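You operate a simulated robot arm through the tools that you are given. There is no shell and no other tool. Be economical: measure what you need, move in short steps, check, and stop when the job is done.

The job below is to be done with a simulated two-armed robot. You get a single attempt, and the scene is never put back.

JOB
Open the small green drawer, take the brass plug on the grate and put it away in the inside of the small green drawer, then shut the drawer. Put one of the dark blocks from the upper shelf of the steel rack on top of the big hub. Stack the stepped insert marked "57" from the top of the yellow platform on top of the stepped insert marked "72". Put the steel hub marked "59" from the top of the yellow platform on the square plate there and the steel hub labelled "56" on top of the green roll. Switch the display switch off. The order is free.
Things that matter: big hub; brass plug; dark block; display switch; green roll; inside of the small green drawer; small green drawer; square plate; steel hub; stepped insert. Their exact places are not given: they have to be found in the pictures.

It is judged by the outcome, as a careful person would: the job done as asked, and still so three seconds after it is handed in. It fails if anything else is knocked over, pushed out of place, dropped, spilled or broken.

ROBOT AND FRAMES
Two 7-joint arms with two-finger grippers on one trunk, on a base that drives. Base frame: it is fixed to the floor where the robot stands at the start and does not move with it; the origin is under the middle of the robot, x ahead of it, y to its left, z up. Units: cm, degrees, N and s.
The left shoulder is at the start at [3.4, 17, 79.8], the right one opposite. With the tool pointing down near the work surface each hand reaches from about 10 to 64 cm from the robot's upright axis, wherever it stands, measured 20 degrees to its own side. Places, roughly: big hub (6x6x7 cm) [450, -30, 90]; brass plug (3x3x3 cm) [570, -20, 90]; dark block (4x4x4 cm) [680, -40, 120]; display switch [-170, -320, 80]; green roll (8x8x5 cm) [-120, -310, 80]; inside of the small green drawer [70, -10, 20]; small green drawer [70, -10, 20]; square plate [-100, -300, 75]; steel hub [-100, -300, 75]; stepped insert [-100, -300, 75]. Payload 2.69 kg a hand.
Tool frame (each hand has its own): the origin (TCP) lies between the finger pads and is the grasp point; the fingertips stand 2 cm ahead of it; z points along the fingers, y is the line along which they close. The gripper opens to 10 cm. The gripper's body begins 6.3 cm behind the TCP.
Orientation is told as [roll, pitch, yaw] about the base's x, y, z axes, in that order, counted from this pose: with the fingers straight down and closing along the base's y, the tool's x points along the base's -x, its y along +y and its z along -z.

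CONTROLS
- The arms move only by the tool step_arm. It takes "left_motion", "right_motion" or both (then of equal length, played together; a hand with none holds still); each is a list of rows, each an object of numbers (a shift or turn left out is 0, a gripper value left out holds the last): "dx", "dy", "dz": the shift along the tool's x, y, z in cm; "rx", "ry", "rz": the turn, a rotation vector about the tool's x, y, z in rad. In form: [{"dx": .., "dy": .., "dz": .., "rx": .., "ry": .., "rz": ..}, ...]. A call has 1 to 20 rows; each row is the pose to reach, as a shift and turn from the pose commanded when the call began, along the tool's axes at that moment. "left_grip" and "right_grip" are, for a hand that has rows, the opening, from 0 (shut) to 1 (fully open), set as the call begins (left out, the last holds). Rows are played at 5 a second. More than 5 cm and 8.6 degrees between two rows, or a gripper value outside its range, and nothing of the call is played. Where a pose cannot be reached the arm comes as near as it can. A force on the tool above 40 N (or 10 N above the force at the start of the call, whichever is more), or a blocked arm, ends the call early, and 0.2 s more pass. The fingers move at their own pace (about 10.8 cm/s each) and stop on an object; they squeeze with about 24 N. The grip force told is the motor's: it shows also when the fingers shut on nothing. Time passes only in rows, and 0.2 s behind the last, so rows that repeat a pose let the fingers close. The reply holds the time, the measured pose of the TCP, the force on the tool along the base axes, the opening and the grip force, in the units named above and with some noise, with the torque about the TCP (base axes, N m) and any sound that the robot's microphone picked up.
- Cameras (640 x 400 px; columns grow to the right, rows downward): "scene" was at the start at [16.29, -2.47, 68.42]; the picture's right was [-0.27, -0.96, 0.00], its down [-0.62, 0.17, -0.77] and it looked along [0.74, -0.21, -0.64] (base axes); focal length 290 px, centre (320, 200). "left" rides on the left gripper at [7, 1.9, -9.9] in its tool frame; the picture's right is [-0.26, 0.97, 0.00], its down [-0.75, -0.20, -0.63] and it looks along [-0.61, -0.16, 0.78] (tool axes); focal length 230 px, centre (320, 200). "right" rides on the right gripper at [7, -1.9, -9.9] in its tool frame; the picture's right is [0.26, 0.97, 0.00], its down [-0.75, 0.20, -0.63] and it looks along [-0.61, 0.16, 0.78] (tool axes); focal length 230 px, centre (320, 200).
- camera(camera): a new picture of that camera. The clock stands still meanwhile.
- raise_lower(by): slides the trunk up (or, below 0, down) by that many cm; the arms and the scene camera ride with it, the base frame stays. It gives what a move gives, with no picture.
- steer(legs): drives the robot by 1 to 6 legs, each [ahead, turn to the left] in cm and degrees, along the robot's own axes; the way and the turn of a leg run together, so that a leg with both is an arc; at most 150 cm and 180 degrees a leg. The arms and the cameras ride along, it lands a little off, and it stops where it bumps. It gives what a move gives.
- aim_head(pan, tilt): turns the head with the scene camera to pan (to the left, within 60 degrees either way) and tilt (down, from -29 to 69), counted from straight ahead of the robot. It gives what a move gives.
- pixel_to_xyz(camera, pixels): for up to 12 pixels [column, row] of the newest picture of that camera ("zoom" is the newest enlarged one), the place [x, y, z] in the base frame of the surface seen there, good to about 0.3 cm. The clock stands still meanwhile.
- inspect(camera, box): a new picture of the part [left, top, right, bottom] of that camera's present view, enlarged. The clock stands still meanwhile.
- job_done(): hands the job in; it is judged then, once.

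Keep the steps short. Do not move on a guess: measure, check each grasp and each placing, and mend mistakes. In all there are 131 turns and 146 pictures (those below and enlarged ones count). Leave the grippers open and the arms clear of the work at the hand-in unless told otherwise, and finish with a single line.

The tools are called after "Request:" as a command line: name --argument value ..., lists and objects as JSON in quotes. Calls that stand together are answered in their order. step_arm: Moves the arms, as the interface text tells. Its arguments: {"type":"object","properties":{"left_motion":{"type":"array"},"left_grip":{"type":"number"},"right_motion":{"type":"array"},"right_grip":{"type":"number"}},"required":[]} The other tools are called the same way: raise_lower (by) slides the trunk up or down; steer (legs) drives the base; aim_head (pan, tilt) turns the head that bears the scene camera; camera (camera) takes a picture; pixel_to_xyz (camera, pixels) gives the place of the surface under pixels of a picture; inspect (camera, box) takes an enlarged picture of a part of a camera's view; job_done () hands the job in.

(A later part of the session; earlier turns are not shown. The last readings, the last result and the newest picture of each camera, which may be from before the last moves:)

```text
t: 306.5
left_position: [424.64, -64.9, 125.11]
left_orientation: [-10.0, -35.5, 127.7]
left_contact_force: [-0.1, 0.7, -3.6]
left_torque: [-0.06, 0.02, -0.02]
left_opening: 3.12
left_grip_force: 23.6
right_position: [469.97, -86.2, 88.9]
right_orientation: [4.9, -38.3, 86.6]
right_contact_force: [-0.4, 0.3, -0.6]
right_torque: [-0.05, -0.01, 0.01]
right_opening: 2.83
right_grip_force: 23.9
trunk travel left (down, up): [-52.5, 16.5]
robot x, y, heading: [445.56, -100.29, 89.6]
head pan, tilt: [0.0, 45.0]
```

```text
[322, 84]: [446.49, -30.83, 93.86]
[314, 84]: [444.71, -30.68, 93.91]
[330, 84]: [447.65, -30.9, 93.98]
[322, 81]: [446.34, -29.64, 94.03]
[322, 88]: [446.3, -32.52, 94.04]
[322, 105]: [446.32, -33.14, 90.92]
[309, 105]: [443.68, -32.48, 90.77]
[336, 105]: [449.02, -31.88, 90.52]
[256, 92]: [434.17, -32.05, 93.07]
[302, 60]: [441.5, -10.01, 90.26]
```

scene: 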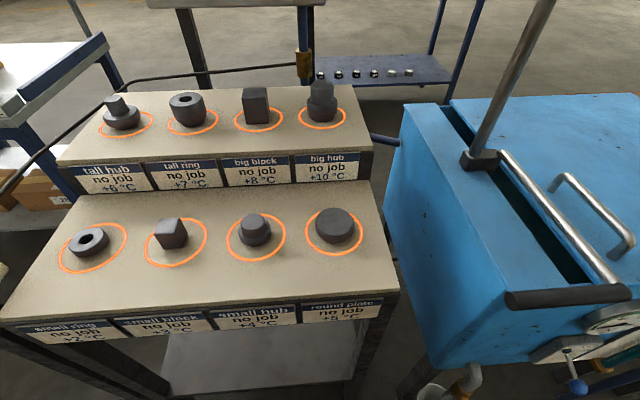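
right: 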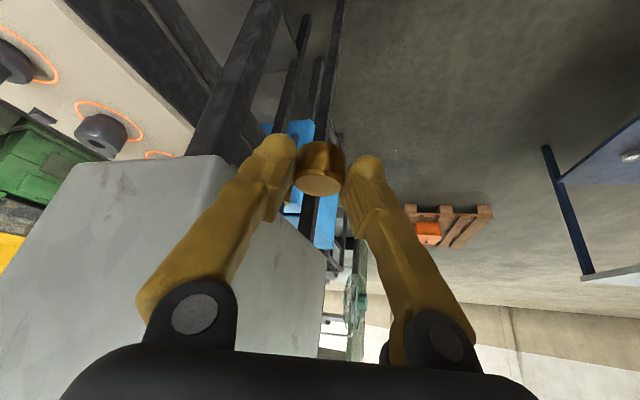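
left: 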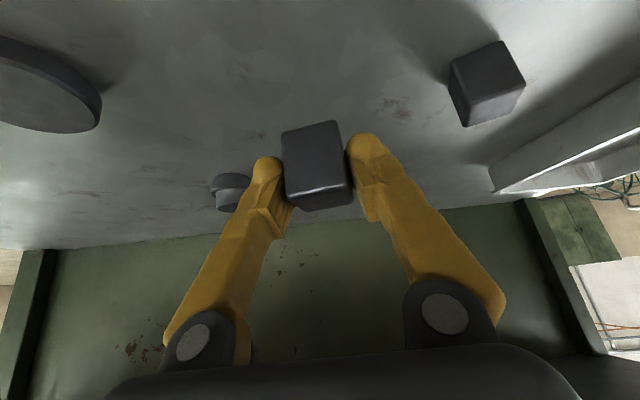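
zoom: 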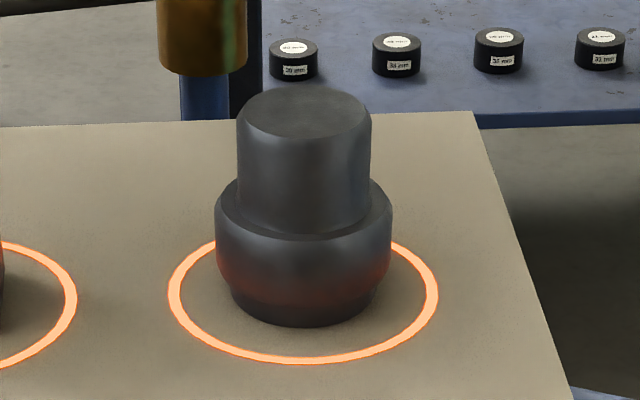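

Hub top: centre (446.3,-30.8), z 93.95, about 4.4 cm across. I'll restore the left hand to the grasp attitude (roll 0, pitch -33.4) and swing its yaw to about 85°.

Request:
step_arm --left_motion '[{"rx": -0.08, "ry": 0.018}, {"rx": -0.159, "ry": 0.037}, {"rx": -0.159, "ry": 0.037}]'

Request:
step_arm --left_motion '[{"rx": 0.068, "rz": 0.104}, {"rx": 0.137, "rz": 0.207}, {"rx": 0.205, "rz": 0.311}, {"rx": 0.273, "rz": 0.415}, {"rx": 0.342, "rz": 0.518}, {"rx": 0.41, "rz": 0.622}, {"rx": 0.41, "rz": 0.622}]'

Request:
camera --camera "left"

```text
t: 307.3
left_position: [424.41, -66.12, 125.71]
left_orientation: [-0.3, -35.2, 125.9]
left_contact_force: [0.1, 0.2, -2.3]
left_torque: [0.03, -0.03, -0.03]
left_opening: 3.13
left_grip_force: 24.4
right_position: [469.92, -86.5, 88.97]
right_orientation: [4.9, -38.5, 86.6]
right_contact_force: [0.8, -0.1, -0.4]
right_torque: [-0.04, -0.01, 0.01]
right_opening: 2.81
right_grip_force: 23.6
trunk travel left (down, up): [-52.5, 16.5]
robot x, y, heading: [445.65, -99.76, 89.7]
head pan, tilt: [0.0, 45.0]
```

```text
t: 308.9
left_position: [424.59, -64.61, 126.48]
left_orientation: [0.8, -34.8, 83.3]
left_contact_force: [0.6, -1.0, -2.2]
left_torque: [-0.03, -0.01, 0.02]
left_opening: 3.13
left_grip_force: 23.8
left hand out of reach, approached as far as the arm can: row 3, 4, 5, 6, 7
right_position: [470.09, -86.41, 88.92]
right_orientation: [4.9, -38.5, 86.5]
right_contact_force: [0.1, 0.0, -1.2]
right_torque: [-0.01, 0.0, 0.02]
right_opening: 2.8
right_grip_force: 24.0
trunk travel left (down, up): [-52.5, 16.5]
robot x, y, heading: [446.05, -99.7, 89.9]
head pan, tilt: [0.0, 45.0]
```

```text
64 pictures are left
```

left: 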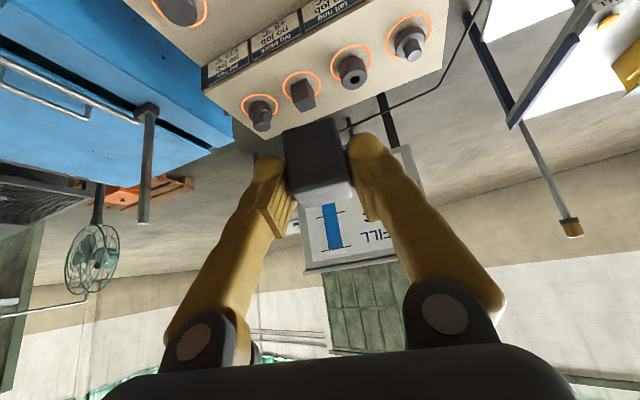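

Now moving the block over the hub to (446.5,-31,103), about 5 cm above its top.

Request:
step_arm --left_motion '[{"dx": -1.6, "dy": -1.8, "dz": 4}, {"dx": -3.2, "dy": -3.6, "dz": 8}, {"dx": -4.8, "dy": -5.3, "dz": 12}, {"dx": -6.4, "dy": -7.1, "dz": 16}, {"dx": -8, "dy": -8.9, "dz": 20}, {"dx": -9.7, "dy": -10.7, "dz": 24}, {"dx": -11.3, "dy": -12.5, "dz": 28}, {"dx": -12.9, "dy": -14.2, "dz": 32}, {"dx": -14.5, "dy": -16, "dz": 36, "ry": 0.012}, {"dx": -16.1, "dy": -17.8, "dz": 39.8, "ry": 0.025}, {"dx": -16.1, "dy": -17.8, "dz": 39.8, "ry": 0.025}]'

Request:
camera --camera "left"

Request:
camera --camera "scene"

```text
t: 311.3
left_position: [445.94, -32.39, 103.51]
left_orientation: [1.2, -33.9, 82.7]
left_contact_force: [0.0, -1.7, -3.4]
left_torque: [0.01, -0.01, -0.01]
left_opening: 3.12
left_grip_force: 23.8
right_position: [469.4, -89.02, 88.55]
right_orientation: [6.2, -36.3, 86.9]
right_contact_force: [-0.1, -0.9, -1.1]
right_torque: [0.0, 0.01, 0.0]
right_opening: 2.82
right_grip_force: 24.0
trunk travel left (down, up): [-52.5, 16.5]
robot x, y, heading: [445.8, -99.69, 90.0]
head pan, tilt: [0.0, 45.0]
stopped in row 11 (left hand): the arm was blocked; the commanded pose is now the measured one
```

```text
63 pictures are left
```

left: 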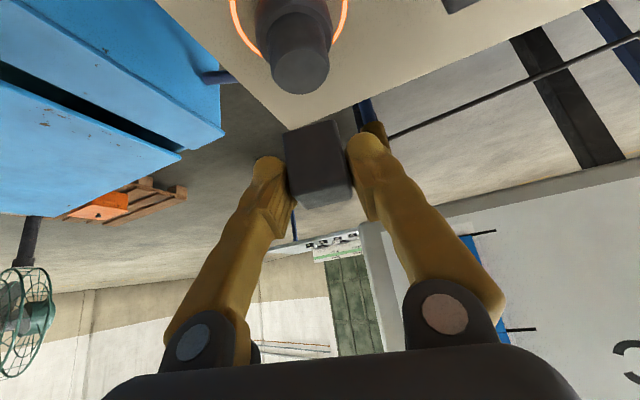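

```text
62 pictures are left
```

scene: 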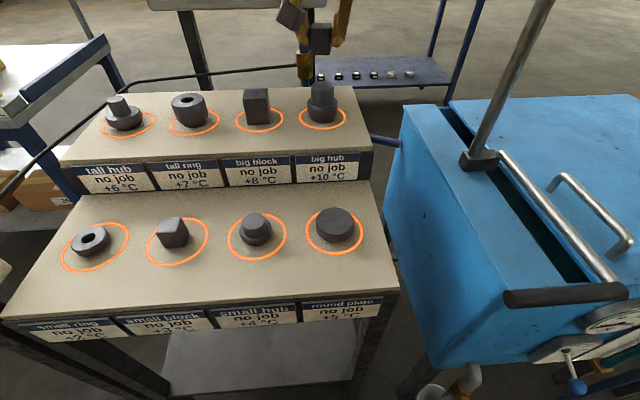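

Nearly over the hub; the arm stopped at the end of its move (close to its reach). I'll measure the held block against the hub top from both views.

Request:
pixel_to_xyz --camera "left" --pixels '[[312, 150], [295, 135], [330, 130], [325, 195], [300, 200], [345, 188], [300, 70]]'

Request:
inspect --camera "scene" --box '[270, 0, 390, 130]'

```text
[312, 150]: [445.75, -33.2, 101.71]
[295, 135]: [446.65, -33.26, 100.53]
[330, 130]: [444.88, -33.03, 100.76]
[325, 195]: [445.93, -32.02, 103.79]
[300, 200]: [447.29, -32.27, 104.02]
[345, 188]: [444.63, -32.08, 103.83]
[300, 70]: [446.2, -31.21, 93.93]
```

```text
3.08 times, centred on (330, 65) of scene
```

zoom: 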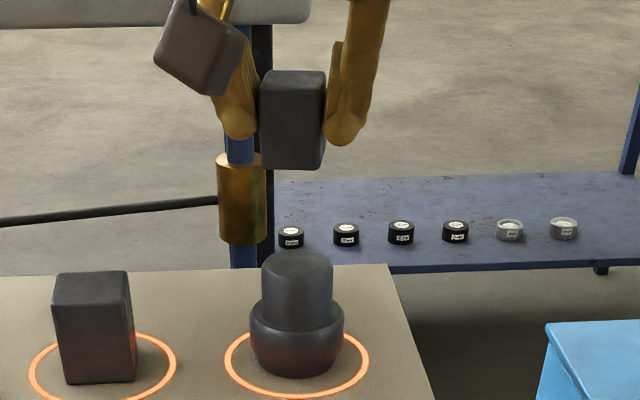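

The block is upright, centre (445.8,-31.9), bottom z 100. I'll shift it by (+0.5,+1.1) with the arm and then lower with the trunk.

Request:
step_arm --left_motion '[{"dx": -0.5, "dy": -0.2, "dz": 0.35}, {"dx": -0.95, "dy": -0.37, "dz": 0.66}, {"dx": -0.95, "dy": -0.37, "dz": 0.66}]'

Request:
raise_lower --by -4.5

Request:
inspect --camera "scene" --box '[270, 0, 390, 130]'

Request:
camera --camera "left"

```text
t: 311.7
left_position: [446.23, -33.34, 104.7]
left_orientation: [1.2, -34.9, 82.7]
left_contact_force: [-0.5, -1.1, -2.2]
left_torque: [0.04, -0.02, -0.06]
left_opening: 3.14
left_grip_force: 23.8
right_position: [468.83, -91.29, 87.99]
right_orientation: [7.7, -33.7, 87.2]
right_contact_force: [-0.5, -0.4, -1.0]
right_torque: [-0.01, -0.01, -0.01]
right_opening: 2.79
right_grip_force: 24.2
trunk travel left (down, up): [-52.5, 16.5]
robot x, y, heading: [445.76, -100.02, 89.8]
head pan, tilt: [0.0, 45.0]
stopped in row 1 (left hand): the arm was blocked; the commanded pose is now the measured one
```

```text
t: 312.5
left_position: [446.27, -33.19, 99.85]
left_orientation: [1.1, -34.5, 82.8]
left_contact_force: [0.1, 0.2, -3.0]
left_torque: [-0.06, -0.04, 0.0]
left_opening: 3.11
left_grip_force: 24.4
right_position: [468.9, -91.1, 83.64]
right_orientation: [7.6, -33.9, 87.2]
right_contact_force: [0.2, -0.3, -1.1]
right_torque: [0.0, -0.01, 0.0]
right_opening: 2.81
right_grip_force: 24.1
trunk travel left (down, up): [-48.0, 21.0]
robot x, y, heading: [445.53, -99.88, 89.7]
head pan, tilt: [0.0, 45.0]
```

```text
3.08 times, centred on (330, 65) of scene
```

zoom: 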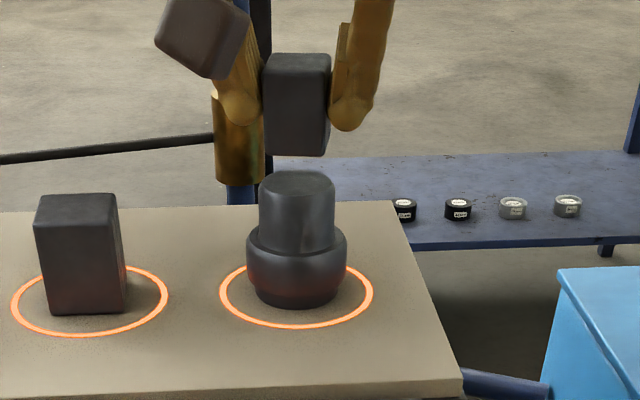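

```text
59 pictures are left
```

left: 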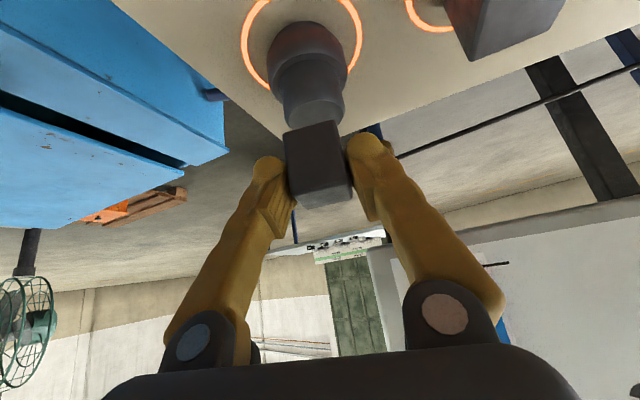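

The arm is at its forward limit, so I'll use the base: drive 2 cm ahead to bring the block over the hub's centre (the block's bottom is about 2.4 cm above).

Request:
steer --legs '[[2, 0]]'

Request:
inspect --camera "scene" --box '[270, 0, 390, 130]'

Request:
pixel_to_xyz --camera "zoom" --pixels '[[298, 120], [270, 120], [325, 120], [298, 150], [298, 185], [298, 200], [298, 60]]'

```text
t: 313.3
left_position: [446.22, -31.09, 99.81]
left_orientation: [1.1, -34.4, 82.6]
left_contact_force: [0.4, -0.2, -3.2]
left_torque: [-0.03, 0.01, -0.02]
left_opening: 3.11
left_grip_force: 23.6
right_position: [468.86, -88.91, 83.52]
right_orientation: [7.6, -33.8, 87.2]
right_contact_force: [0.0, 0.6, -1.4]
right_torque: [-0.09, 0.0, -0.01]
right_opening: 2.84
right_grip_force: 23.9
trunk travel left (down, up): [-48.0, 21.0]
robot x, y, heading: [445.94, -98.08, 89.9]
head pan, tilt: [0.0, 45.0]
```

```text
3.08 times, centred on (330, 65) of scene
```

zoom: 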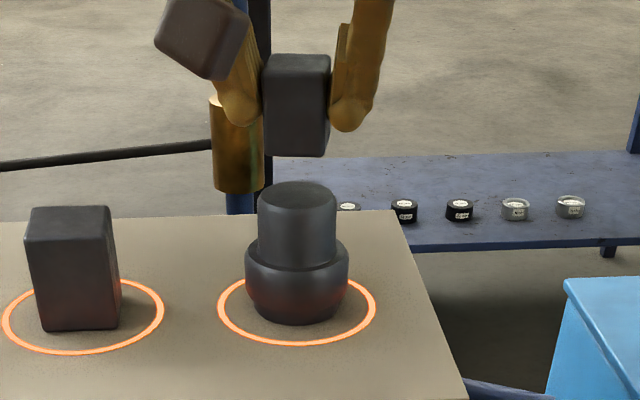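

```text
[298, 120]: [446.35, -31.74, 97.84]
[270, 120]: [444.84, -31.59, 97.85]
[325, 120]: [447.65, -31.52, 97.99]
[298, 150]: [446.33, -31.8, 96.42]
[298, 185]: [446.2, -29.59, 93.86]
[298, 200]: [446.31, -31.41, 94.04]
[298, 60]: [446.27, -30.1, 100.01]
```

The block is now centred over the hub (446.3,-30.5), bottom about 2.1 cm above its top. Lowering the trunk 2.0 cm.

Request:
raise_lower --by -2.0

Request:
inspect --camera "scene" --box '[270, 0, 390, 130]'

```text
t: 314.0
left_position: [446.19, -32.66, 98.92]
left_orientation: [1.3, -35.5, 82.6]
left_contact_force: [0.4, 0.2, -3.4]
left_torque: [-0.03, 0.04, 0.0]
left_opening: 3.13
left_grip_force: 23.5
right_position: [468.36, -91.22, 81.19]
right_orientation: [8.9, -31.9, 87.6]
right_contact_force: [-0.3, -0.3, -2.0]
right_torque: [-0.03, 0.03, 0.03]
right_opening: 2.82
right_grip_force: 24.1
trunk travel left (down, up): [-46.0, 23.0]
robot x, y, heading: [445.63, -97.94, 89.8]
head pan, tilt: [0.0, 45.0]
```

```text
3.08 times, centred on (330, 65) of scene
```

zoom: 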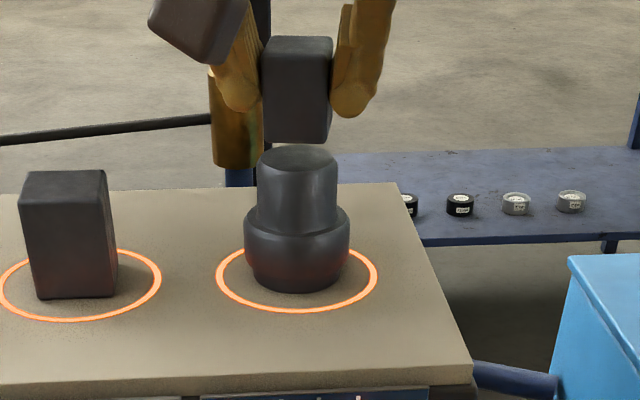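

The trunk leaned back slightly while lowering, so the block went to y about -32.1. I'll try a small arm correction forward and down.

Request:
step_arm --left_motion '[{"dx": -0.3, "dy": 0.1, "dz": 0.5}, {"dx": -0.5, "dy": 0.15, "dz": 1.0, "ry": 0.01}, {"dx": -0.6, "dy": 0.2, "dz": 1.4, "ry": 0.02}, {"dx": -0.6, "dy": 0.2, "dz": 1.4, "ry": 0.02}]'

Request:
inspect --camera "scene" --box '[270, 0, 390, 130]'

Request:
pixel_to_xyz --camera "zoom" --pixels '[[298, 100], [298, 135], [298, 155], [298, 175]]'

```text
t: 315.0
left_position: [446.16, -31.06, 98.01]
left_orientation: [1.2, -34.1, 82.7]
left_contact_force: [0.6, 0.1, -2.7]
left_torque: [0.0, -0.01, 0.01]
left_opening: 3.14
left_grip_force: 24.5
right_position: [468.23, -91.15, 81.24]
right_orientation: [8.8, -31.8, 87.6]
right_contact_force: [-0.3, 0.3, -1.7]
right_torque: [-0.03, 0.01, -0.03]
right_opening: 2.8
right_grip_force: 23.9
trunk travel left (down, up): [-46.0, 23.0]
robot x, y, heading: [445.77, -97.87, 89.7]
head pan, tilt: [0.0, 45.0]
```

```text
3.08 times, centred on (330, 65) of scene
```

zoom: 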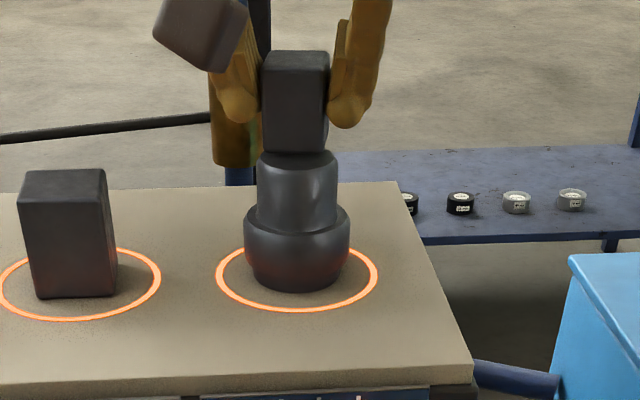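

```text
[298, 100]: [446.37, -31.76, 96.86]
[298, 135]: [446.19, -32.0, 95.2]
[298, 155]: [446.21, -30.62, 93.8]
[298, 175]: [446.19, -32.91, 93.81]
```

That worked: block centred, bottom roughly 0.5 cm above the hub. Lowering in small steps until contact.

Request:
step_arm --left_motion '[{"dz": 0.25, "dx": 0.17}, {"dz": 0.5, "dx": 0.34}, {"dz": 0.7, "dx": 0.48}, {"dz": 0.7, "dx": 0.48}]'

Request:
inspect --camera "scene" --box '[270, 0, 390, 130]'

```text
t: 316.0
left_position: [446.31, -31.07, 97.39]
left_orientation: [1.1, -34.5, 82.8]
left_contact_force: [1.5, 4.2, 14.4]
left_torque: [-0.02, -0.02, -0.08]
left_opening: 3.14
left_grip_force: 24.0
right_position: [468.35, -91.33, 81.23]
right_orientation: [8.8, -31.9, 87.5]
right_contact_force: [0.4, 0.6, -1.0]
right_torque: [-0.01, -0.03, 0.0]
right_opening: 2.83
right_grip_force: 24.1
trunk travel left (down, up): [-46.0, 23.0]
robot x, y, heading: [446.14, -97.63, 90.0]
head pan, tilt: [0.0, 45.0]
```

```text
3.08 times, centred on (330, 65) of scene
```

zoom: 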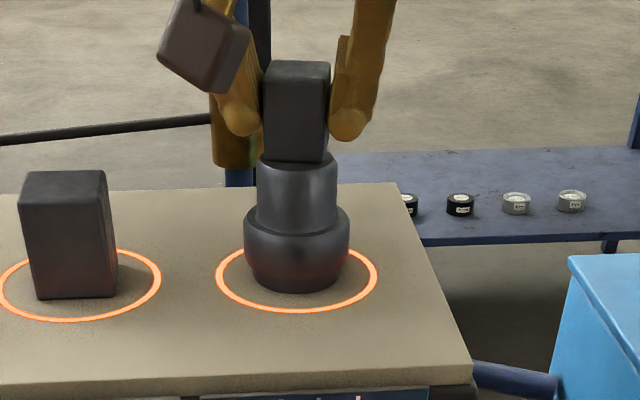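

Contact (about 17 N upward). Opening, then withdrawing along the finger axis.

Request:
step_arm --left_motion '[{"dz": -0.1}, {"dz": -0.1}, {"dz": -0.1}]' --left_grip 0.6

Request:
step_arm --left_motion '[{"dz": -2}, {"dz": -5}, {"dz": -8.5}, {"dz": -12}, {"dz": -12}]'

Request:
inspect --camera "scene" --box '[250, 0, 410, 130]'

```text
t: 316.8
left_position: [446.18, -31.25, 97.27]
left_orientation: [1.1, -34.2, 82.8]
left_contact_force: [0.2, -0.6, -0.7]
left_torque: [0.0, 0.0, -0.02]
left_opening: 5.99
left_grip_force: 0.0
right_position: [468.38, -91.23, 81.29]
right_orientation: [8.9, -31.9, 87.6]
right_contact_force: [-0.3, 0.7, -1.7]
right_torque: [-0.01, 0.0, 0.01]
right_opening: 2.8
right_grip_force: 23.9
trunk travel left (down, up): [-46.0, 23.0]
robot x, y, heading: [445.78, -97.93, 89.7]
head pan, tilt: [0.0, 45.0]
```

```text
t: 318.0
left_position: [445.46, -38.21, 107.19]
left_orientation: [1.1, -34.3, 82.7]
left_contact_force: [0.3, -0.3, -0.1]
left_torque: [0.0, 0.0, 0.02]
left_opening: 6.01
left_grip_force: 0.1
right_position: [468.41, -91.21, 81.31]
right_orientation: [8.8, -31.8, 87.6]
right_contact_force: [0.3, -0.2, -0.5]
right_torque: [-0.04, 0.01, -0.02]
right_opening: 2.82
right_grip_force: 24.0
trunk travel left (down, up): [-46.0, 23.0]
robot x, y, heading: [446.29, -97.36, 89.6]
head pan, tilt: [0.0, 45.0]
```

```text
3.08 times, centred on (330, 65) of scene
```

zoom: 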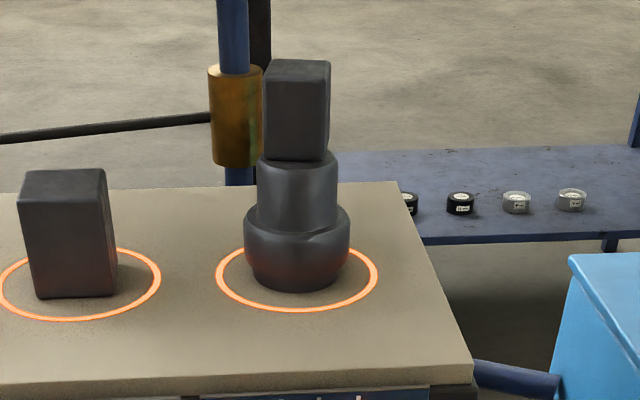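

The block stands on the big hub. Now back off 45 cm, turn left to face -x, and look down the aisle toward the drawer.

Request:
steer --legs '[[-30, 0], [0, 90]]'

Request:
aim_head --pan 0 --tilt 18

Request:
camera --camera "scene"

```text
t: 322.8
left_position: [393.9, -106.09, 109.28]
left_orientation: [1.5, -36.5, 149.5]
left_contact_force: [1.0, -0.2, 0.5]
left_torque: [0.01, 0.04, 0.0]
left_opening: 6.01
left_grip_force: 0.1
right_position: [451.05, -106.13, 81.15]
right_orientation: [10.9, -31.7, 155.3]
right_contact_force: [0.9, 0.5, -1.4]
right_torque: [0.02, 0.05, -0.02]
right_opening: 2.8
right_grip_force: 23.8
trunk travel left (down, up): [-46.0, 23.0]
robot x, y, heading: [445.99, -127.04, 157.3]
head pan, tilt: [0.0, 45.0]
stopped in leg 2: the robot was blocked; the commanded pose is now the measured one
```

```text
t: 323.7
left_position: [393.62, -105.83, 109.17]
left_orientation: [1.7, -36.1, 149.7]
left_contact_force: [0.6, -0.1, 0.4]
left_torque: [0.0, -0.02, 0.01]
left_opening: 6.01
left_grip_force: 0.1
right_position: [450.74, -105.78, 81.14]
right_orientation: [10.7, -31.6, 155.2]
right_contact_force: [0.1, -1.3, -1.8]
right_torque: [0.04, -0.01, 0.01]
right_opening: 2.84
right_grip_force: 24.0
trunk travel left (down, up): [-46.0, 23.0]
robot x, y, heading: [445.46, -126.98, 157.3]
head pan, tilt: [0.0, 18.0]
```

```text
53 pictures are left
```

scene: 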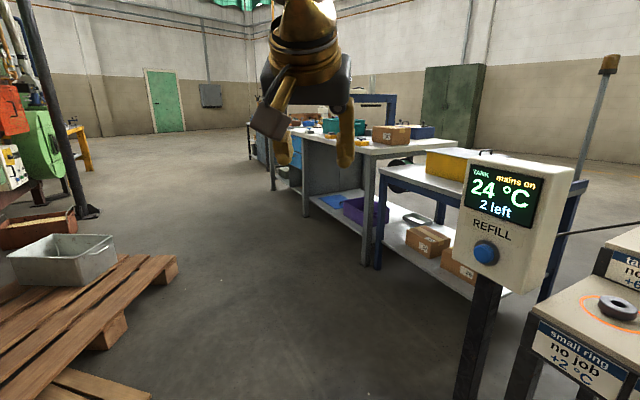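

The right hand had drifted against the trunk again and blocked the turn. I'll bring the right hand 18 cm forward (undoing its roll) and draw the left hand back 20 cm.

Request:
step_arm --right_motion '[{"dx": -2.8, "dz": 1.2, "rx": 0.03}, {"dx": -5.6, "dz": 2.3, "rx": 0.06}, {"dx": -8.5, "dz": 3.5, "rx": 0.09}, {"dx": -11.3, "dz": 4.6, "rx": 0.12}, {"dx": -14.1, "dz": 5.8, "rx": 0.15}, {"dx": -16.9, "dz": 6.9, "rx": 0.187}, {"dx": -16.9, "dz": 6.9, "rx": 0.187}]' --left_motion '[{"dx": 2.7, "dy": -0.4, "dz": -1.9}, {"dx": 5.3, "dy": -0.9, "dz": -3.9}, {"dx": 8, "dy": -1.3, "dz": -5.8}, {"dx": 10.7, "dy": -1.7, "dz": -7.7}, {"dx": 13.3, "dy": -2.2, "dz": -9.7}, {"dx": 16, "dy": -2.6, "dz": -11.6}, {"dx": 16, "dy": -2.6, "dz": -11.6}]'

Request:
pixel_to_xyz --camera "scene" --pixels '[[150, 395], [178, 262], [85, 216], [368, 265], [306, 215], [274, 190], [470, 395], [70, 160]]'

```text
t: 325.3
left_position: [411.88, -113.26, 108.98]
left_orientation: [1.5, -36.2, 149.7]
left_contact_force: [-0.4, -0.5, -0.2]
left_torque: [-0.01, -0.03, 0.05]
left_opening: 6.0
left_grip_force: 0.0
right_position: [432.54, -98.36, 83.47]
right_orientation: [-1.2, -33.9, 154.6]
right_contact_force: [-0.8, 0.0, -2.3]
right_torque: [0.01, -0.04, 0.02]
right_opening: 2.83
right_grip_force: 24.2
right hand out of reach, approached as far as the arm can: row 2, 3, 4, 5, 6, 7
trunk travel left (down, up): [-46.0, 23.0]
robot x, y, heading: [445.49, -126.94, 157.4]
head pan, tilt: [0.0, 18.0]
```

```text
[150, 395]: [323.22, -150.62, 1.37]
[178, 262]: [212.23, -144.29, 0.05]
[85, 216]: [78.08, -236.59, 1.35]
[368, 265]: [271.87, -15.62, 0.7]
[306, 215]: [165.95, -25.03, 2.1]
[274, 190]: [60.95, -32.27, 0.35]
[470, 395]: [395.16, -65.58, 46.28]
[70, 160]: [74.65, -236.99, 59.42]
```

The aisle is clear between the pallet (y below -144) and the bench (y above -34). Driving along it to about (0,-95).

Request:
steer --legs '[[0, 10.3], [102, 0], [0, 10.5], [120, 0], [115, 0], [110, 0]]'

Request:
aim_head --pan -25 --tilt 25

Request:
camera --camera "scene"

```text
t: 348.1
left_position: [-29.4, -110.9, 108.98]
left_orientation: [1.6, -36.2, 173.2]
left_contact_force: [0.5, 0.0, 0.4]
left_torque: [-0.04, 0.0, 0.01]
left_opening: 5.99
left_grip_force: 0.1
right_position: [-16.21, -88.81, 83.53]
right_orientation: [-1.2, -34.0, 178.3]
right_contact_force: [0.1, -0.5, -1.2]
right_torque: [0.03, -0.05, -0.01]
right_opening: 2.82
right_grip_force: 23.7
trunk travel left (down, up): [-46.0, 23.0]
robot x, y, heading: [7.42, -109.62, -179.1]
head pan, tilt: [0.0, 18.0]
```

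```text
t: 349.0
left_position: [-27.77, -110.73, 109.52]
left_orientation: [1.8, -37.2, 173.1]
left_contact_force: [-0.3, 0.7, 0.2]
left_torque: [-0.01, 0.0, -0.02]
left_opening: 6.01
left_grip_force: 0.1
right_position: [-15.15, -88.83, 83.81]
right_orientation: [-1.3, -35.1, 178.1]
right_contact_force: [-0.4, -0.2, -1.6]
right_torque: [0.01, 0.02, 0.01]
right_opening: 2.8
right_grip_force: 23.7
trunk travel left (down, up): [-46.0, 23.0]
robot x, y, heading: [7.0, -109.98, -179.1]
head pan, tilt: [-25.0, 25.0]
```

```text
52 pictures are left
```

scene: 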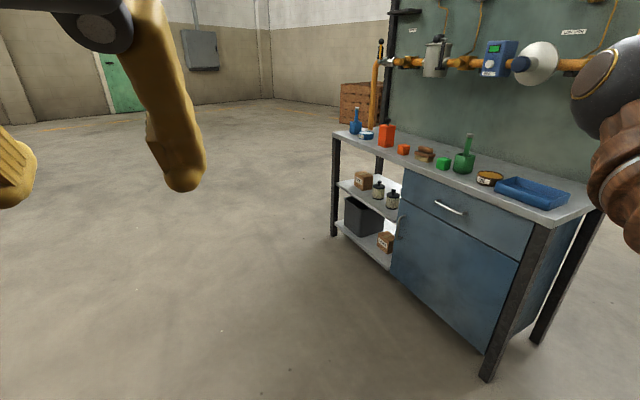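

A workbench with items stands to the right, the one behind the start place. Measuring its near corner.

Request:
pixel_to_xyz --camera "scene" --pixels '[[486, 378], [535, 340], [548, 226], [598, 208], [332, 235], [385, 68]]'

```text
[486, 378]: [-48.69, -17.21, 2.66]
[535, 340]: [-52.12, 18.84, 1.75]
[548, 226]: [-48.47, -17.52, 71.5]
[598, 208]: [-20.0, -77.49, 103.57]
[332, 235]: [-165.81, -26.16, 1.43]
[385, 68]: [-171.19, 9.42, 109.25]
```

The corridor between that workbench (x -48) and the open drawer handle (x 40) is 88 cm. I'll enter along x -4 up to y 0 and turn to face the drawer.

Request:
steer --legs '[[11, 0], [0, -91], [109, 0], [0, -90]]'

Request:
aim_head --pan -10 --tilt 50

Request:
camera --camera "scene"

```text
t: 363.2
left_position: [33.34, -2.84, 109.63]
left_orientation: [1.8, -37.2, -8.8]
left_contact_force: [0.5, -0.2, 0.1]
left_torque: [0.01, 0.01, -0.02]
left_opening: 5.98
left_grip_force: 0.1
right_position: [20.17, -24.11, 83.06]
right_orientation: [-1.2, -35.1, -3.8]
right_contact_force: [-0.9, -0.3, -1.6]
right_torque: [0.01, 0.05, 0.02]
right_opening: 2.81
right_grip_force: 23.8
trunk travel left (down, up): [-46.0, 23.0]
robot x, y, heading: [-1.71, -1.95, -0.9]
head pan, tilt: [-25.0, 25.0]
```

```text
t: 364.1
left_position: [31.86, -2.63, 110.2]
left_orientation: [2.0, -38.3, -8.6]
left_contact_force: [48.3, -4.2, -42.3]
left_torque: [-1.26, -4.5, -1.02]
left_opening: 6.02
left_grip_force: 0.0
right_position: [18.98, -24.13, 83.54]
right_orientation: [-1.0, -36.0, -4.0]
right_contact_force: [0.6, 0.0, -1.5]
right_torque: [0.01, 0.02, 0.0]
right_opening: 2.78
right_grip_force: 23.8
trunk travel left (down, up): [-46.0, 23.0]
robot x, y, heading: [-1.59, -1.97, -1.1]
head pan, tilt: [-10.0, 50.0]
```

```text
51 pictures are left
```

scene: 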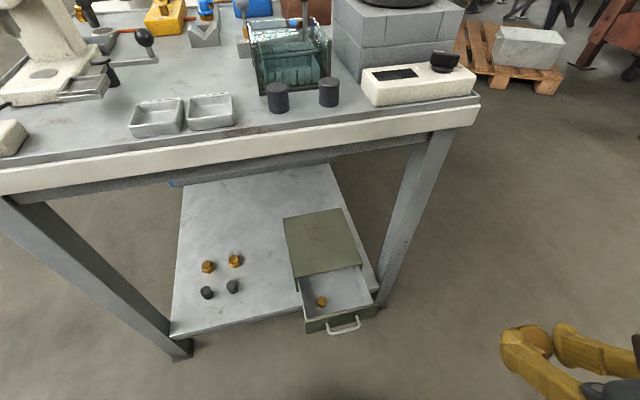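

The left hand is touching the head (48 N). I'll move the left hand 18 cm outward to the left.

Request:
step_arm --left_motion '[{"dy": 3, "dz": 1}, {"dy": 6, "dz": 2}, {"dy": 10, "dz": 2}, {"dy": 14, "dz": 2}, {"dy": 18, "dz": 2}, {"dy": 18, "dz": 2}]'

Request:
raise_lower --by -30

```text
t: 365.5
left_position: [38.57, 14.23, 109.65]
left_orientation: [1.7, -39.1, -8.3]
left_contact_force: [-0.4, -0.3, 0.9]
left_torque: [0.04, 0.05, 0.05]
left_opening: 5.99
left_grip_force: 0.2
left hand out of reach, approached as far as the arm can: row 4, 5, 6
right_position: [18.95, -24.33, 83.49]
right_orientation: [-0.9, -36.0, -4.0]
right_contact_force: [-0.4, -0.1, -0.7]
right_torque: [0.02, 0.04, -0.02]
right_opening: 2.78
right_grip_force: 23.7
trunk travel left (down, up): [-46.0, 23.0]
robot x, y, heading: [-1.53, -1.58, -1.2]
head pan, tilt: [-10.0, 50.0]
```

```text
t: 368.5
left_position: [37.9, 14.24, 79.39]
left_orientation: [1.9, -38.4, -8.7]
left_contact_force: [0.6, 0.3, -0.7]
left_torque: [0.0, -0.02, -0.02]
left_opening: 5.99
left_grip_force: 0.1
right_position: [18.81, -24.29, 53.45]
right_orientation: [-1.3, -35.9, -4.0]
right_contact_force: [-0.2, 0.0, -1.4]
right_torque: [-0.01, 0.06, -0.02]
right_opening: 2.81
right_grip_force: 24.7
trunk travel left (down, up): [-16.0, 53.0]
robot x, y, heading: [-1.19, -1.71, -0.8]
head pan, tilt: [-10.0, 50.0]
```

Now trunk lower. I'll lower 13 cm more, bring the left hand down 15 cm (away from the bench top edge) and rotate the right hand to nearly vertical (pitch about -8°) while lowering nothing else.

Request:
raise_lower --by -13

Request:
step_arm --left_motion '[{"dx": 1.9, "dz": 2.4}, {"dx": 3.7, "dz": 4.7}, {"dx": 5.6, "dz": 7.1}, {"dx": 7.4, "dz": 9.4}, {"dx": 9.3, "dz": 11.8}, {"dx": 9.3, "dz": 11.8}]' --right_motion '[{"dx": -1, "ry": 0.1}, {"dx": -3, "ry": 0.2}, {"dx": -5, "ry": 0.3}, {"dx": -7, "ry": 0.4}, {"dx": -9, "ry": 0.49}, {"dx": -9, "ry": 0.49}]'

Request:
steer --legs '[[8, 1]]'

Request:
camera --camera "scene"

```text
t: 370.1
left_position: [37.64, 14.17, 66.22]
left_orientation: [2.0, -38.1, -8.9]
left_contact_force: [-0.3, -0.4, 0.0]
left_torque: [-0.06, 0.01, -0.01]
left_opening: 6.0
left_grip_force: 0.1
right_position: [18.94, -24.17, 40.65]
right_orientation: [-1.1, -36.1, -3.9]
right_contact_force: [-0.3, 0.1, -1.2]
right_torque: [-0.01, -0.02, -0.03]
right_opening: 2.8
right_grip_force: 24.5
trunk travel left (down, up): [-3.0, 66.0]
robot x, y, heading: [-1.62, -2.13, -1.3]
head pan, tilt: [-10.0, 50.0]
```

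```text
t: 371.5
left_position: [37.82, 14.62, 51.25]
left_orientation: [2.0, -38.1, -8.9]
left_contact_force: [0.4, 0.5, -0.3]
left_torque: [-0.03, -0.01, -0.01]
left_opening: 6.01
left_grip_force: 0.1
right_position: [26.14, -24.63, 45.87]
right_orientation: [-0.8, -8.0, -4.6]
right_contact_force: [0.4, -0.5, -1.5]
right_torque: [0.01, -0.01, -0.02]
right_opening: 2.77
right_grip_force: 23.9
right hand out of reach, approached as far as the arm can: row 1, 2, 3
trunk travel left (down, up): [-3.0, 66.0]
robot x, y, heading: [-1.55, -1.59, -1.0]
head pan, tilt: [-10.0, 50.0]
```

```text
t: 372.6
left_position: [45.4, 15.27, 51.21]
left_orientation: [2.0, -38.1, -7.9]
left_contact_force: [-0.1, -0.5, 0.4]
left_torque: [-0.01, 0.01, 0.04]
left_opening: 5.99
left_grip_force: 0.1
right_position: [34.32, -24.26, 45.85]
right_orientation: [-0.9, -8.0, -3.4]
right_contact_force: [0.6, -1.1, -0.9]
right_torque: [0.01, 0.0, 0.02]
right_opening: 2.79
right_grip_force: 24.1
trunk travel left (down, up): [-3.0, 66.0]
robot x, y, heading: [6.36, -2.0, -0.1]
head pan, tilt: [-10.0, 50.0]
```

```text
50 pictures are left
```

scene: 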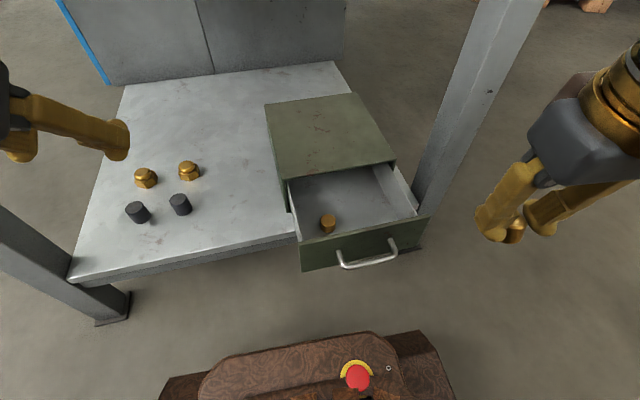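

Now bringing the plug over the drawer: first sideways, then forward to (52,-17.5,36), above the clear spot right of the brass piece.

Request:
step_arm --right_motion '[{"dy": 3.9}, {"dy": 7.8}, {"dy": 7.8, "dx": -4, "dz": 2}, {"dy": 7.8, "dx": -8, "dz": 4}, {"dy": 7.8, "dx": -12, "dz": 7}, {"dy": 7.8, "dx": -15.7, "dz": 10}, {"dy": 7.8, "dx": -15.7, "dz": 12.2}, {"dy": 7.8, "dx": -15.7, "dz": 12.2}]'

Request:
camera --camera "right"

Request:
camera --camera "scene"

```text
t: 374.4
left_position: [44.52, 15.28, 51.95]
left_orientation: [2.1, -39.0, -8.0]
left_contact_force: [-0.1, 0.7, -0.7]
left_torque: [0.0, 0.01, 0.0]
left_opening: 6.01
left_grip_force: 0.0
right_position: [51.69, -17.48, 36.63]
right_orientation: [-0.8, -9.0, -3.4]
right_contact_force: [0.4, 0.4, -1.5]
right_torque: [0.0, 0.01, 0.03]
right_opening: 2.75
right_grip_force: 23.9
trunk travel left (down, up): [-3.0, 66.0]
robot x, y, heading: [6.41, -1.96, -0.3]
head pan, tilt: [-10.0, 50.0]
```

```text
49 pictures are left
```

right: 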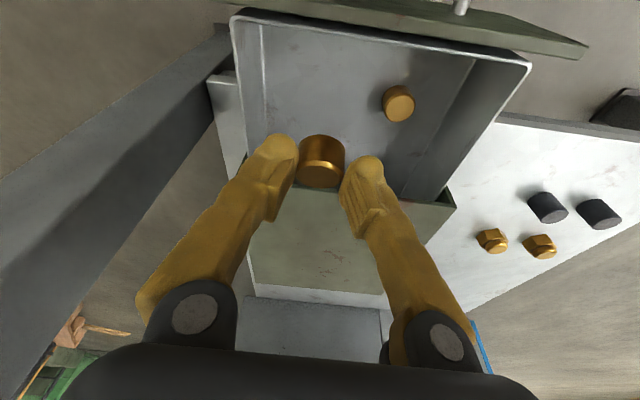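

```text
48 pictures are left
```

scene: 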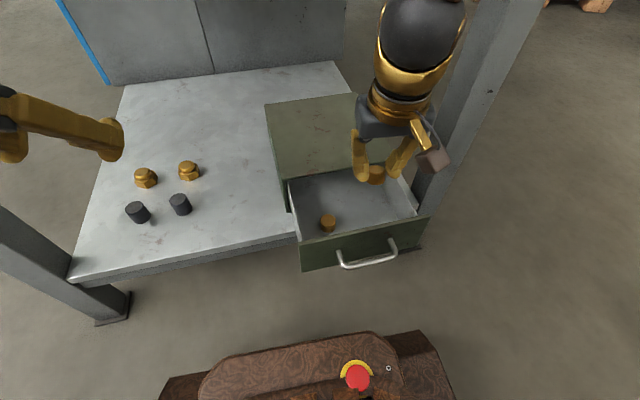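

The plug is above the drawer's free area. Lowering straight down 12 cm to a TCP z of about 24.6.

Request:
step_arm --right_motion '[{"dz": 3, "dx": 0.47}, {"dz": 6, "dx": 0.94}, {"dz": 8.5, "dx": 1.33}, {"dz": 10, "dx": 1.57}, {"dz": 11, "dx": 1.7}, {"dz": 11.8, "dx": 1.85}, {"dz": 11.8, "dx": 1.85}]'

Request:
camera --camera "right"

```text
t: 375.9
left_position: [44.56, 15.19, 52.02]
left_orientation: [2.1, -38.9, -8.1]
left_contact_force: [-0.3, -0.5, -0.3]
left_torque: [-0.01, 0.01, -0.01]
left_opening: 5.99
left_grip_force: 0.1
right_position: [51.66, -17.91, 24.69]
right_orientation: [-0.8, -9.2, -3.3]
right_contact_force: [1.5, 1.2, 15.9]
right_torque: [0.01, -0.3, 0.02]
right_opening: 2.84
right_grip_force: 24.3
trunk travel left (down, up): [-3.0, 66.0]
robot x, y, heading: [6.63, -1.82, -0.1]
head pan, tilt: [-10.0, 50.0]
```

```text
47 pictures are left
```

right: 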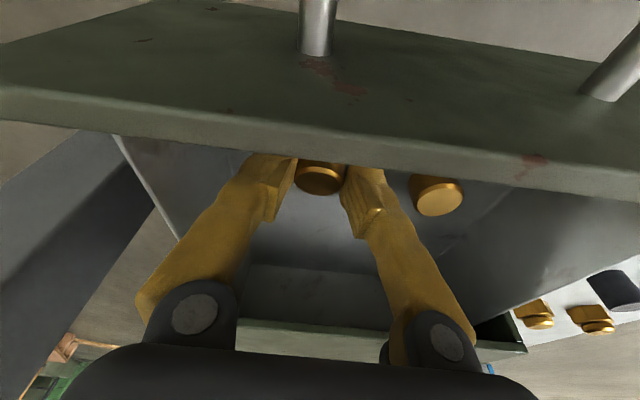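

The plug rests on the drawer floor (16 N). Opening slightly and lifting straight up.

Request:
step_arm --right_motion '[{"dz": -0.1}, {"dz": -0.1}, {"dz": -0.1}]' --right_grip 0.46

Request:
step_arm --right_motion '[{"dz": -2, "dx": -0.3}, {"dz": -5, "dx": -0.8}, {"dz": -9, "dx": -1.4}, {"dz": -13, "dx": -1.8}, {"dz": -16, "dx": 0}, {"dz": -16, "dx": 4}, {"dz": -16, "dx": 8}, {"dz": -16, "dx": 8}]'

Request:
camera --camera "scene"

```text
t: 376.8
left_position: [44.5, 15.19, 51.85]
left_orientation: [2.1, -39.0, -8.1]
left_contact_force: [0.3, 0.0, 0.2]
left_torque: [0.01, -0.01, -0.02]
left_opening: 6.01
left_grip_force: 0.1
right_position: [51.51, -17.85, 24.72]
right_orientation: [-0.9, -8.9, -3.2]
right_contact_force: [-0.1, -0.2, 0.1]
right_torque: [0.0, -0.03, 0.01]
right_opening: 4.6
right_grip_force: 0.0
trunk travel left (down, up): [-3.0, 66.0]
robot x, y, heading: [6.37, -1.96, 0.0]
head pan, tilt: [-10.0, 50.0]
```

```text
t: 378.6
left_position: [44.59, 15.26, 51.99]
left_orientation: [2.1, -38.9, -7.9]
left_contact_force: [0.5, -0.1, 0.0]
left_torque: [0.0, -0.02, 0.02]
left_opening: 6.01
left_grip_force: 0.2
right_position: [41.02, -17.02, 39.22]
right_orientation: [-0.8, -8.9, -3.5]
right_contact_force: [0.6, 0.4, -0.6]
right_torque: [0.01, 0.03, 0.0]
right_opening: 4.58
right_grip_force: 0.0
trunk travel left (down, up): [-3.0, 66.0]
robot x, y, heading: [6.47, -1.79, -0.2]
head pan, tilt: [-10.0, 50.0]
```

```text
46 pictures are left
```

scene: 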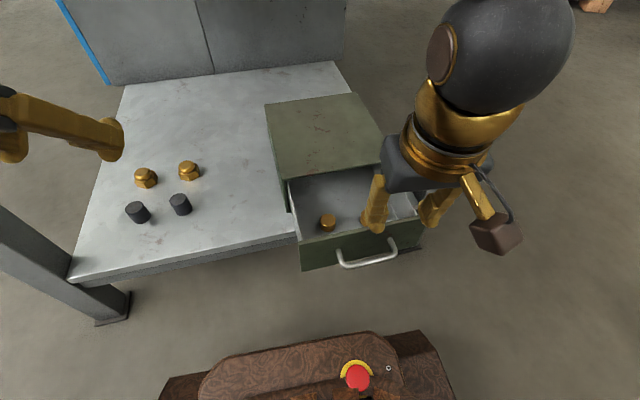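

Now closing the drawer: with the fingers shut, I'll go down just in front of the handle bar (x about 38.3, z 26.3), then push forward against the bar's middle. First down.

Request:
step_arm --right_motion '[{"dx": 1.5, "dy": 1.6, "dz": -0.2}, {"dx": 2.9, "dy": 3.1, "dz": -0.4}, {"dx": 3.5, "dy": 3.1, "dz": 3.5}, {"dx": 4.2, "dy": 3.1, "dz": 8}, {"dx": 4.9, "dy": 3.1, "dz": 12.3}, {"dx": 4.9, "dy": 3.1, "dz": 12.3}]' --right_grip 0.0

Request:
camera --camera "scene"

Request:
camera --camera "right"

```text
t: 379.9
left_position: [44.58, 15.25, 51.91]
left_orientation: [2.1, -38.9, -8.0]
left_contact_force: [-0.4, 0.4, 0.2]
left_torque: [0.01, 0.02, -0.02]
left_opening: 6.0
left_grip_force: 0.1
right_position: [38.3, -13.87, 26.12]
right_orientation: [-0.8, -8.9, -3.5]
right_contact_force: [-0.8, 0.2, 0.3]
right_torque: [0.01, -0.02, 0.0]
right_opening: 0.0
right_grip_force: 24.2
trunk travel left (down, up): [-3.0, 66.0]
robot x, y, heading: [6.68, -2.47, 0.0]
head pan, tilt: [-10.0, 50.0]
```

```text
45 pictures are left
```

scene: 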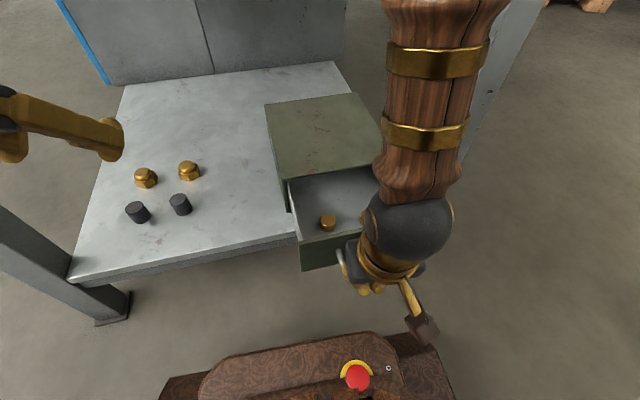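

```text
44 pictures are left
```

right: 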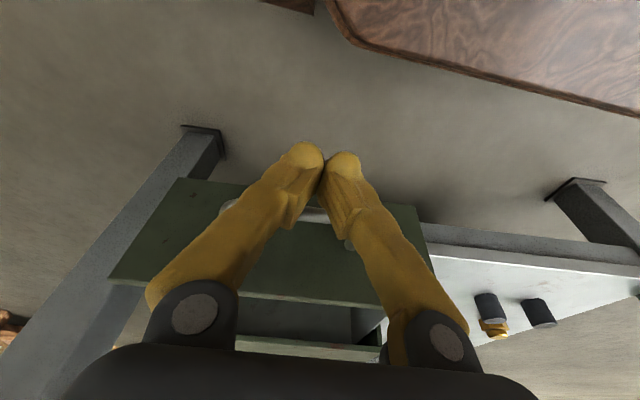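

The fingers are in front of the bar's middle. Pushing forward 14.8 cm in small steps.

Request:
step_arm --right_motion '[{"dx": -1.5, "dz": 0.23, "dy": 0.1}, {"dx": -3, "dz": 0.47, "dy": 0.2}, {"dx": -4.5, "dz": 0.7, "dy": 0.3}, {"dx": -6, "dz": 0.93, "dy": 0.4}, {"dx": -7.4, "dz": 1.16, "dy": 0.45}, {"dx": -8.9, "dz": 1.4, "dy": 0.5}, {"dx": -10.4, "dz": 1.63, "dy": 0.6}, {"dx": -11.9, "dz": 1.86, "dy": 0.7}, {"dx": -13, "dz": 2.03, "dy": 0.8}, {"dx": -14, "dz": 2.2, "dy": 0.85}, {"dx": -14.6, "dz": 2.3, "dy": 0.9}]'

Request:
camera --camera "scene"

```text
t: 382.4
left_position: [44.56, 15.07, 51.95]
left_orientation: [2.1, -39.1, -8.1]
left_contact_force: [0.3, -0.3, 0.4]
left_torque: [-0.01, -0.01, 0.0]
left_opening: 5.98
left_grip_force: 0.0
right_position: [52.41, -13.86, 25.8]
right_orientation: [-1.0, -7.7, -3.2]
right_contact_force: [-36.0, -2.0, -4.5]
right_torque: [-0.02, 0.21, 0.2]
right_opening: 0.0
right_grip_force: 24.1
trunk travel left (down, up): [-3.0, 66.0]
robot x, y, heading: [6.56, -1.78, 0.0]
head pan, tilt: [-10.0, 50.0]
```

```text
43 pictures are left
```

scene: 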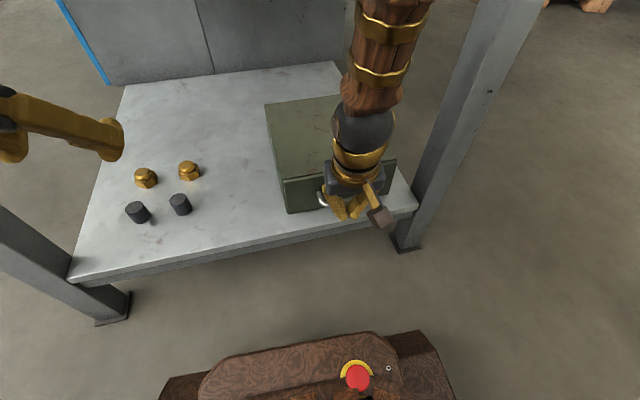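

The push met 36 N, so the drawer is probably fully shut. Withdrawing back and up, then checking.

Request:
step_arm --right_motion '[{"dx": 2, "dz": -0.5}, {"dx": 5, "dz": -3}, {"dx": 9, "dz": -6}, {"dx": 13, "dz": -9}, {"dx": 16, "dz": -12}, {"dx": 16, "dz": -15}, {"dx": 16, "dz": -15}]' --right_grip 0.5

Request:
inspect --camera "scene" --box '[240, 80, 440, 260]'

Request:
pixel_to_xyz --camera "zoom" --pixels '[[160, 360], [400, 330], [150, 320], [200, 310]]'

```text
t: 383.9
left_position: [44.47, 15.17, 51.97]
left_orientation: [2.1, -39.0, -8.0]
left_contact_force: [-0.3, 0.8, -1.0]
left_torque: [0.01, -0.02, 0.0]
left_opening: 6.0
left_grip_force: 0.1
right_position: [35.01, -13.18, 38.53]
right_orientation: [-0.7, -8.3, -4.9]
right_contact_force: [-1.2, 0.0, 0.3]
right_torque: [0.01, -0.02, 0.01]
right_opening: 5.0
right_grip_force: 0.1
trunk travel left (down, up): [-3.0, 66.0]
robot x, y, heading: [6.77, -1.83, -0.2]
head pan, tilt: [-10.0, 50.0]
```

```text
2.22 times, centred on (340, 170) of scene
```

zoom: 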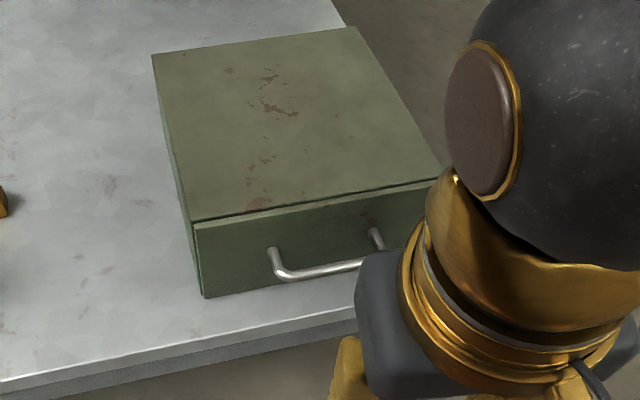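

```text
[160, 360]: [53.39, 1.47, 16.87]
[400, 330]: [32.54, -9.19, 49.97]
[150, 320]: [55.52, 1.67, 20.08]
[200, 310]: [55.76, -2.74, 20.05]
```

The drawer is shut as at the start. Next: the yellow platform near (-100,-300). I'll back up, turn right, drive out to y -105, raise the trunk and look.

Request:
steer --legs '[[-10, 0], [0, -90], [105, 0], [0, -20]]'

Request:
raise_lower --by 32

Request:
aim_head --pan 0 --tilt 18

Request:
camera --camera "scene"

```text
t: 395.2
left_position: [-5.21, -149.24, 51.93]
left_orientation: [2.1, -38.9, -120.2]
left_contact_force: [-1.2, 0.5, 0.4]
left_torque: [-0.04, 0.02, 0.0]
left_opening: 6.01
left_grip_force: 0.1
right_position: [-27.72, -130.08, 38.88]
right_orientation: [-0.1, -8.9, -117.0]
right_contact_force: [0.3, 0.3, 0.1]
right_torque: [0.01, 0.01, 0.01]
right_opening: 5.02
right_grip_force: 0.3
trunk travel left (down, up): [-3.0, 66.0]
robot x, y, heading: [-6.31, -107.42, -112.2]
head pan, tilt: [-10.0, 50.0]
```

```text
t: 398.4
left_position: [-4.92, -148.35, 84.69]
left_orientation: [2.2, -39.9, -120.3]
left_contact_force: [0.1, -0.6, -0.6]
left_torque: [0.0, 0.0, 0.02]
left_opening: 5.99
left_grip_force: 0.1
right_position: [-27.68, -129.68, 71.26]
right_orientation: [0.0, -9.7, -117.7]
right_contact_force: [0.3, 0.4, -0.5]
right_torque: [-0.01, -0.03, -0.03]
right_opening: 4.98
right_grip_force: 0.1
trunk travel left (down, up): [-35.0, 34.0]
robot x, y, heading: [-6.25, -107.54, -112.0]
head pan, tilt: [-10.0, 50.0]
```

```text
t: 399.4
left_position: [-4.92, -148.51, 84.65]
left_orientation: [2.1, -39.9, -120.3]
left_contact_force: [-0.4, -0.2, 0.0]
left_torque: [-0.01, -0.04, -0.01]
left_opening: 6.01
left_grip_force: 0.1
right_position: [-27.6, -129.75, 71.31]
right_orientation: [0.0, -9.8, -117.7]
right_contact_force: [-0.1, 0.9, -0.1]
right_torque: [0.03, 0.01, 0.02]
right_opening: 5.01
right_grip_force: 0.1
trunk travel left (down, up): [-35.0, 34.0]
robot x, y, heading: [-6.51, -107.0, -112.4]
head pan, tilt: [0.0, 18.0]
```

```text
41 pictures are left
```

scene: 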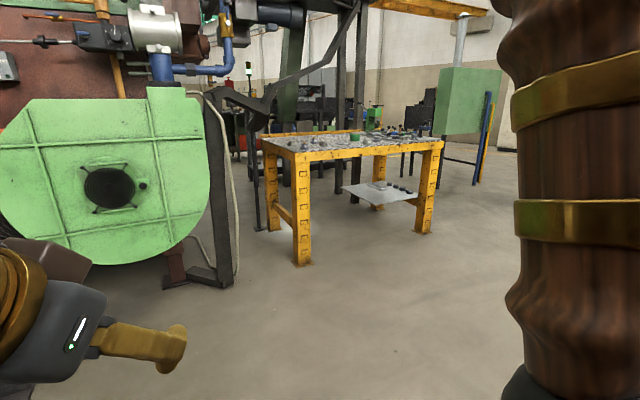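

The yellow platform is ahead. Measuring its corners and legs plus the machine's edge.

Request:
pixel_to_xyz --camera "scene" --pixels '[[302, 158], [442, 148], [265, 140], [302, 262], [422, 232], [272, 230], [236, 280], [255, 228], [400, 138], [355, 145]]'

Request:
inspect --camera "scene" --box '[230, 95, 470, 245]'

```text
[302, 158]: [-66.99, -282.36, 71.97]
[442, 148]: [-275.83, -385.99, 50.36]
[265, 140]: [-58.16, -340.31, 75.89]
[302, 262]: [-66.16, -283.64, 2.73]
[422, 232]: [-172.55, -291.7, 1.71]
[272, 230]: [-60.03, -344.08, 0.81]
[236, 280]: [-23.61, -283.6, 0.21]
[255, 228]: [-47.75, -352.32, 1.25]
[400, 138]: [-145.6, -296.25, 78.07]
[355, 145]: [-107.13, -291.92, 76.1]
```

```text
2.67 times, centred on (350, 170) of scene
```

zoom: 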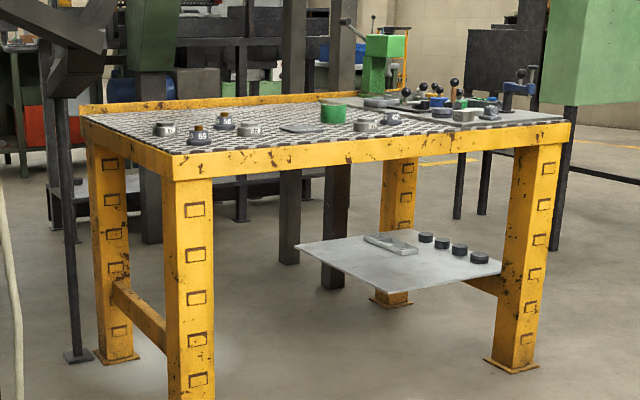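

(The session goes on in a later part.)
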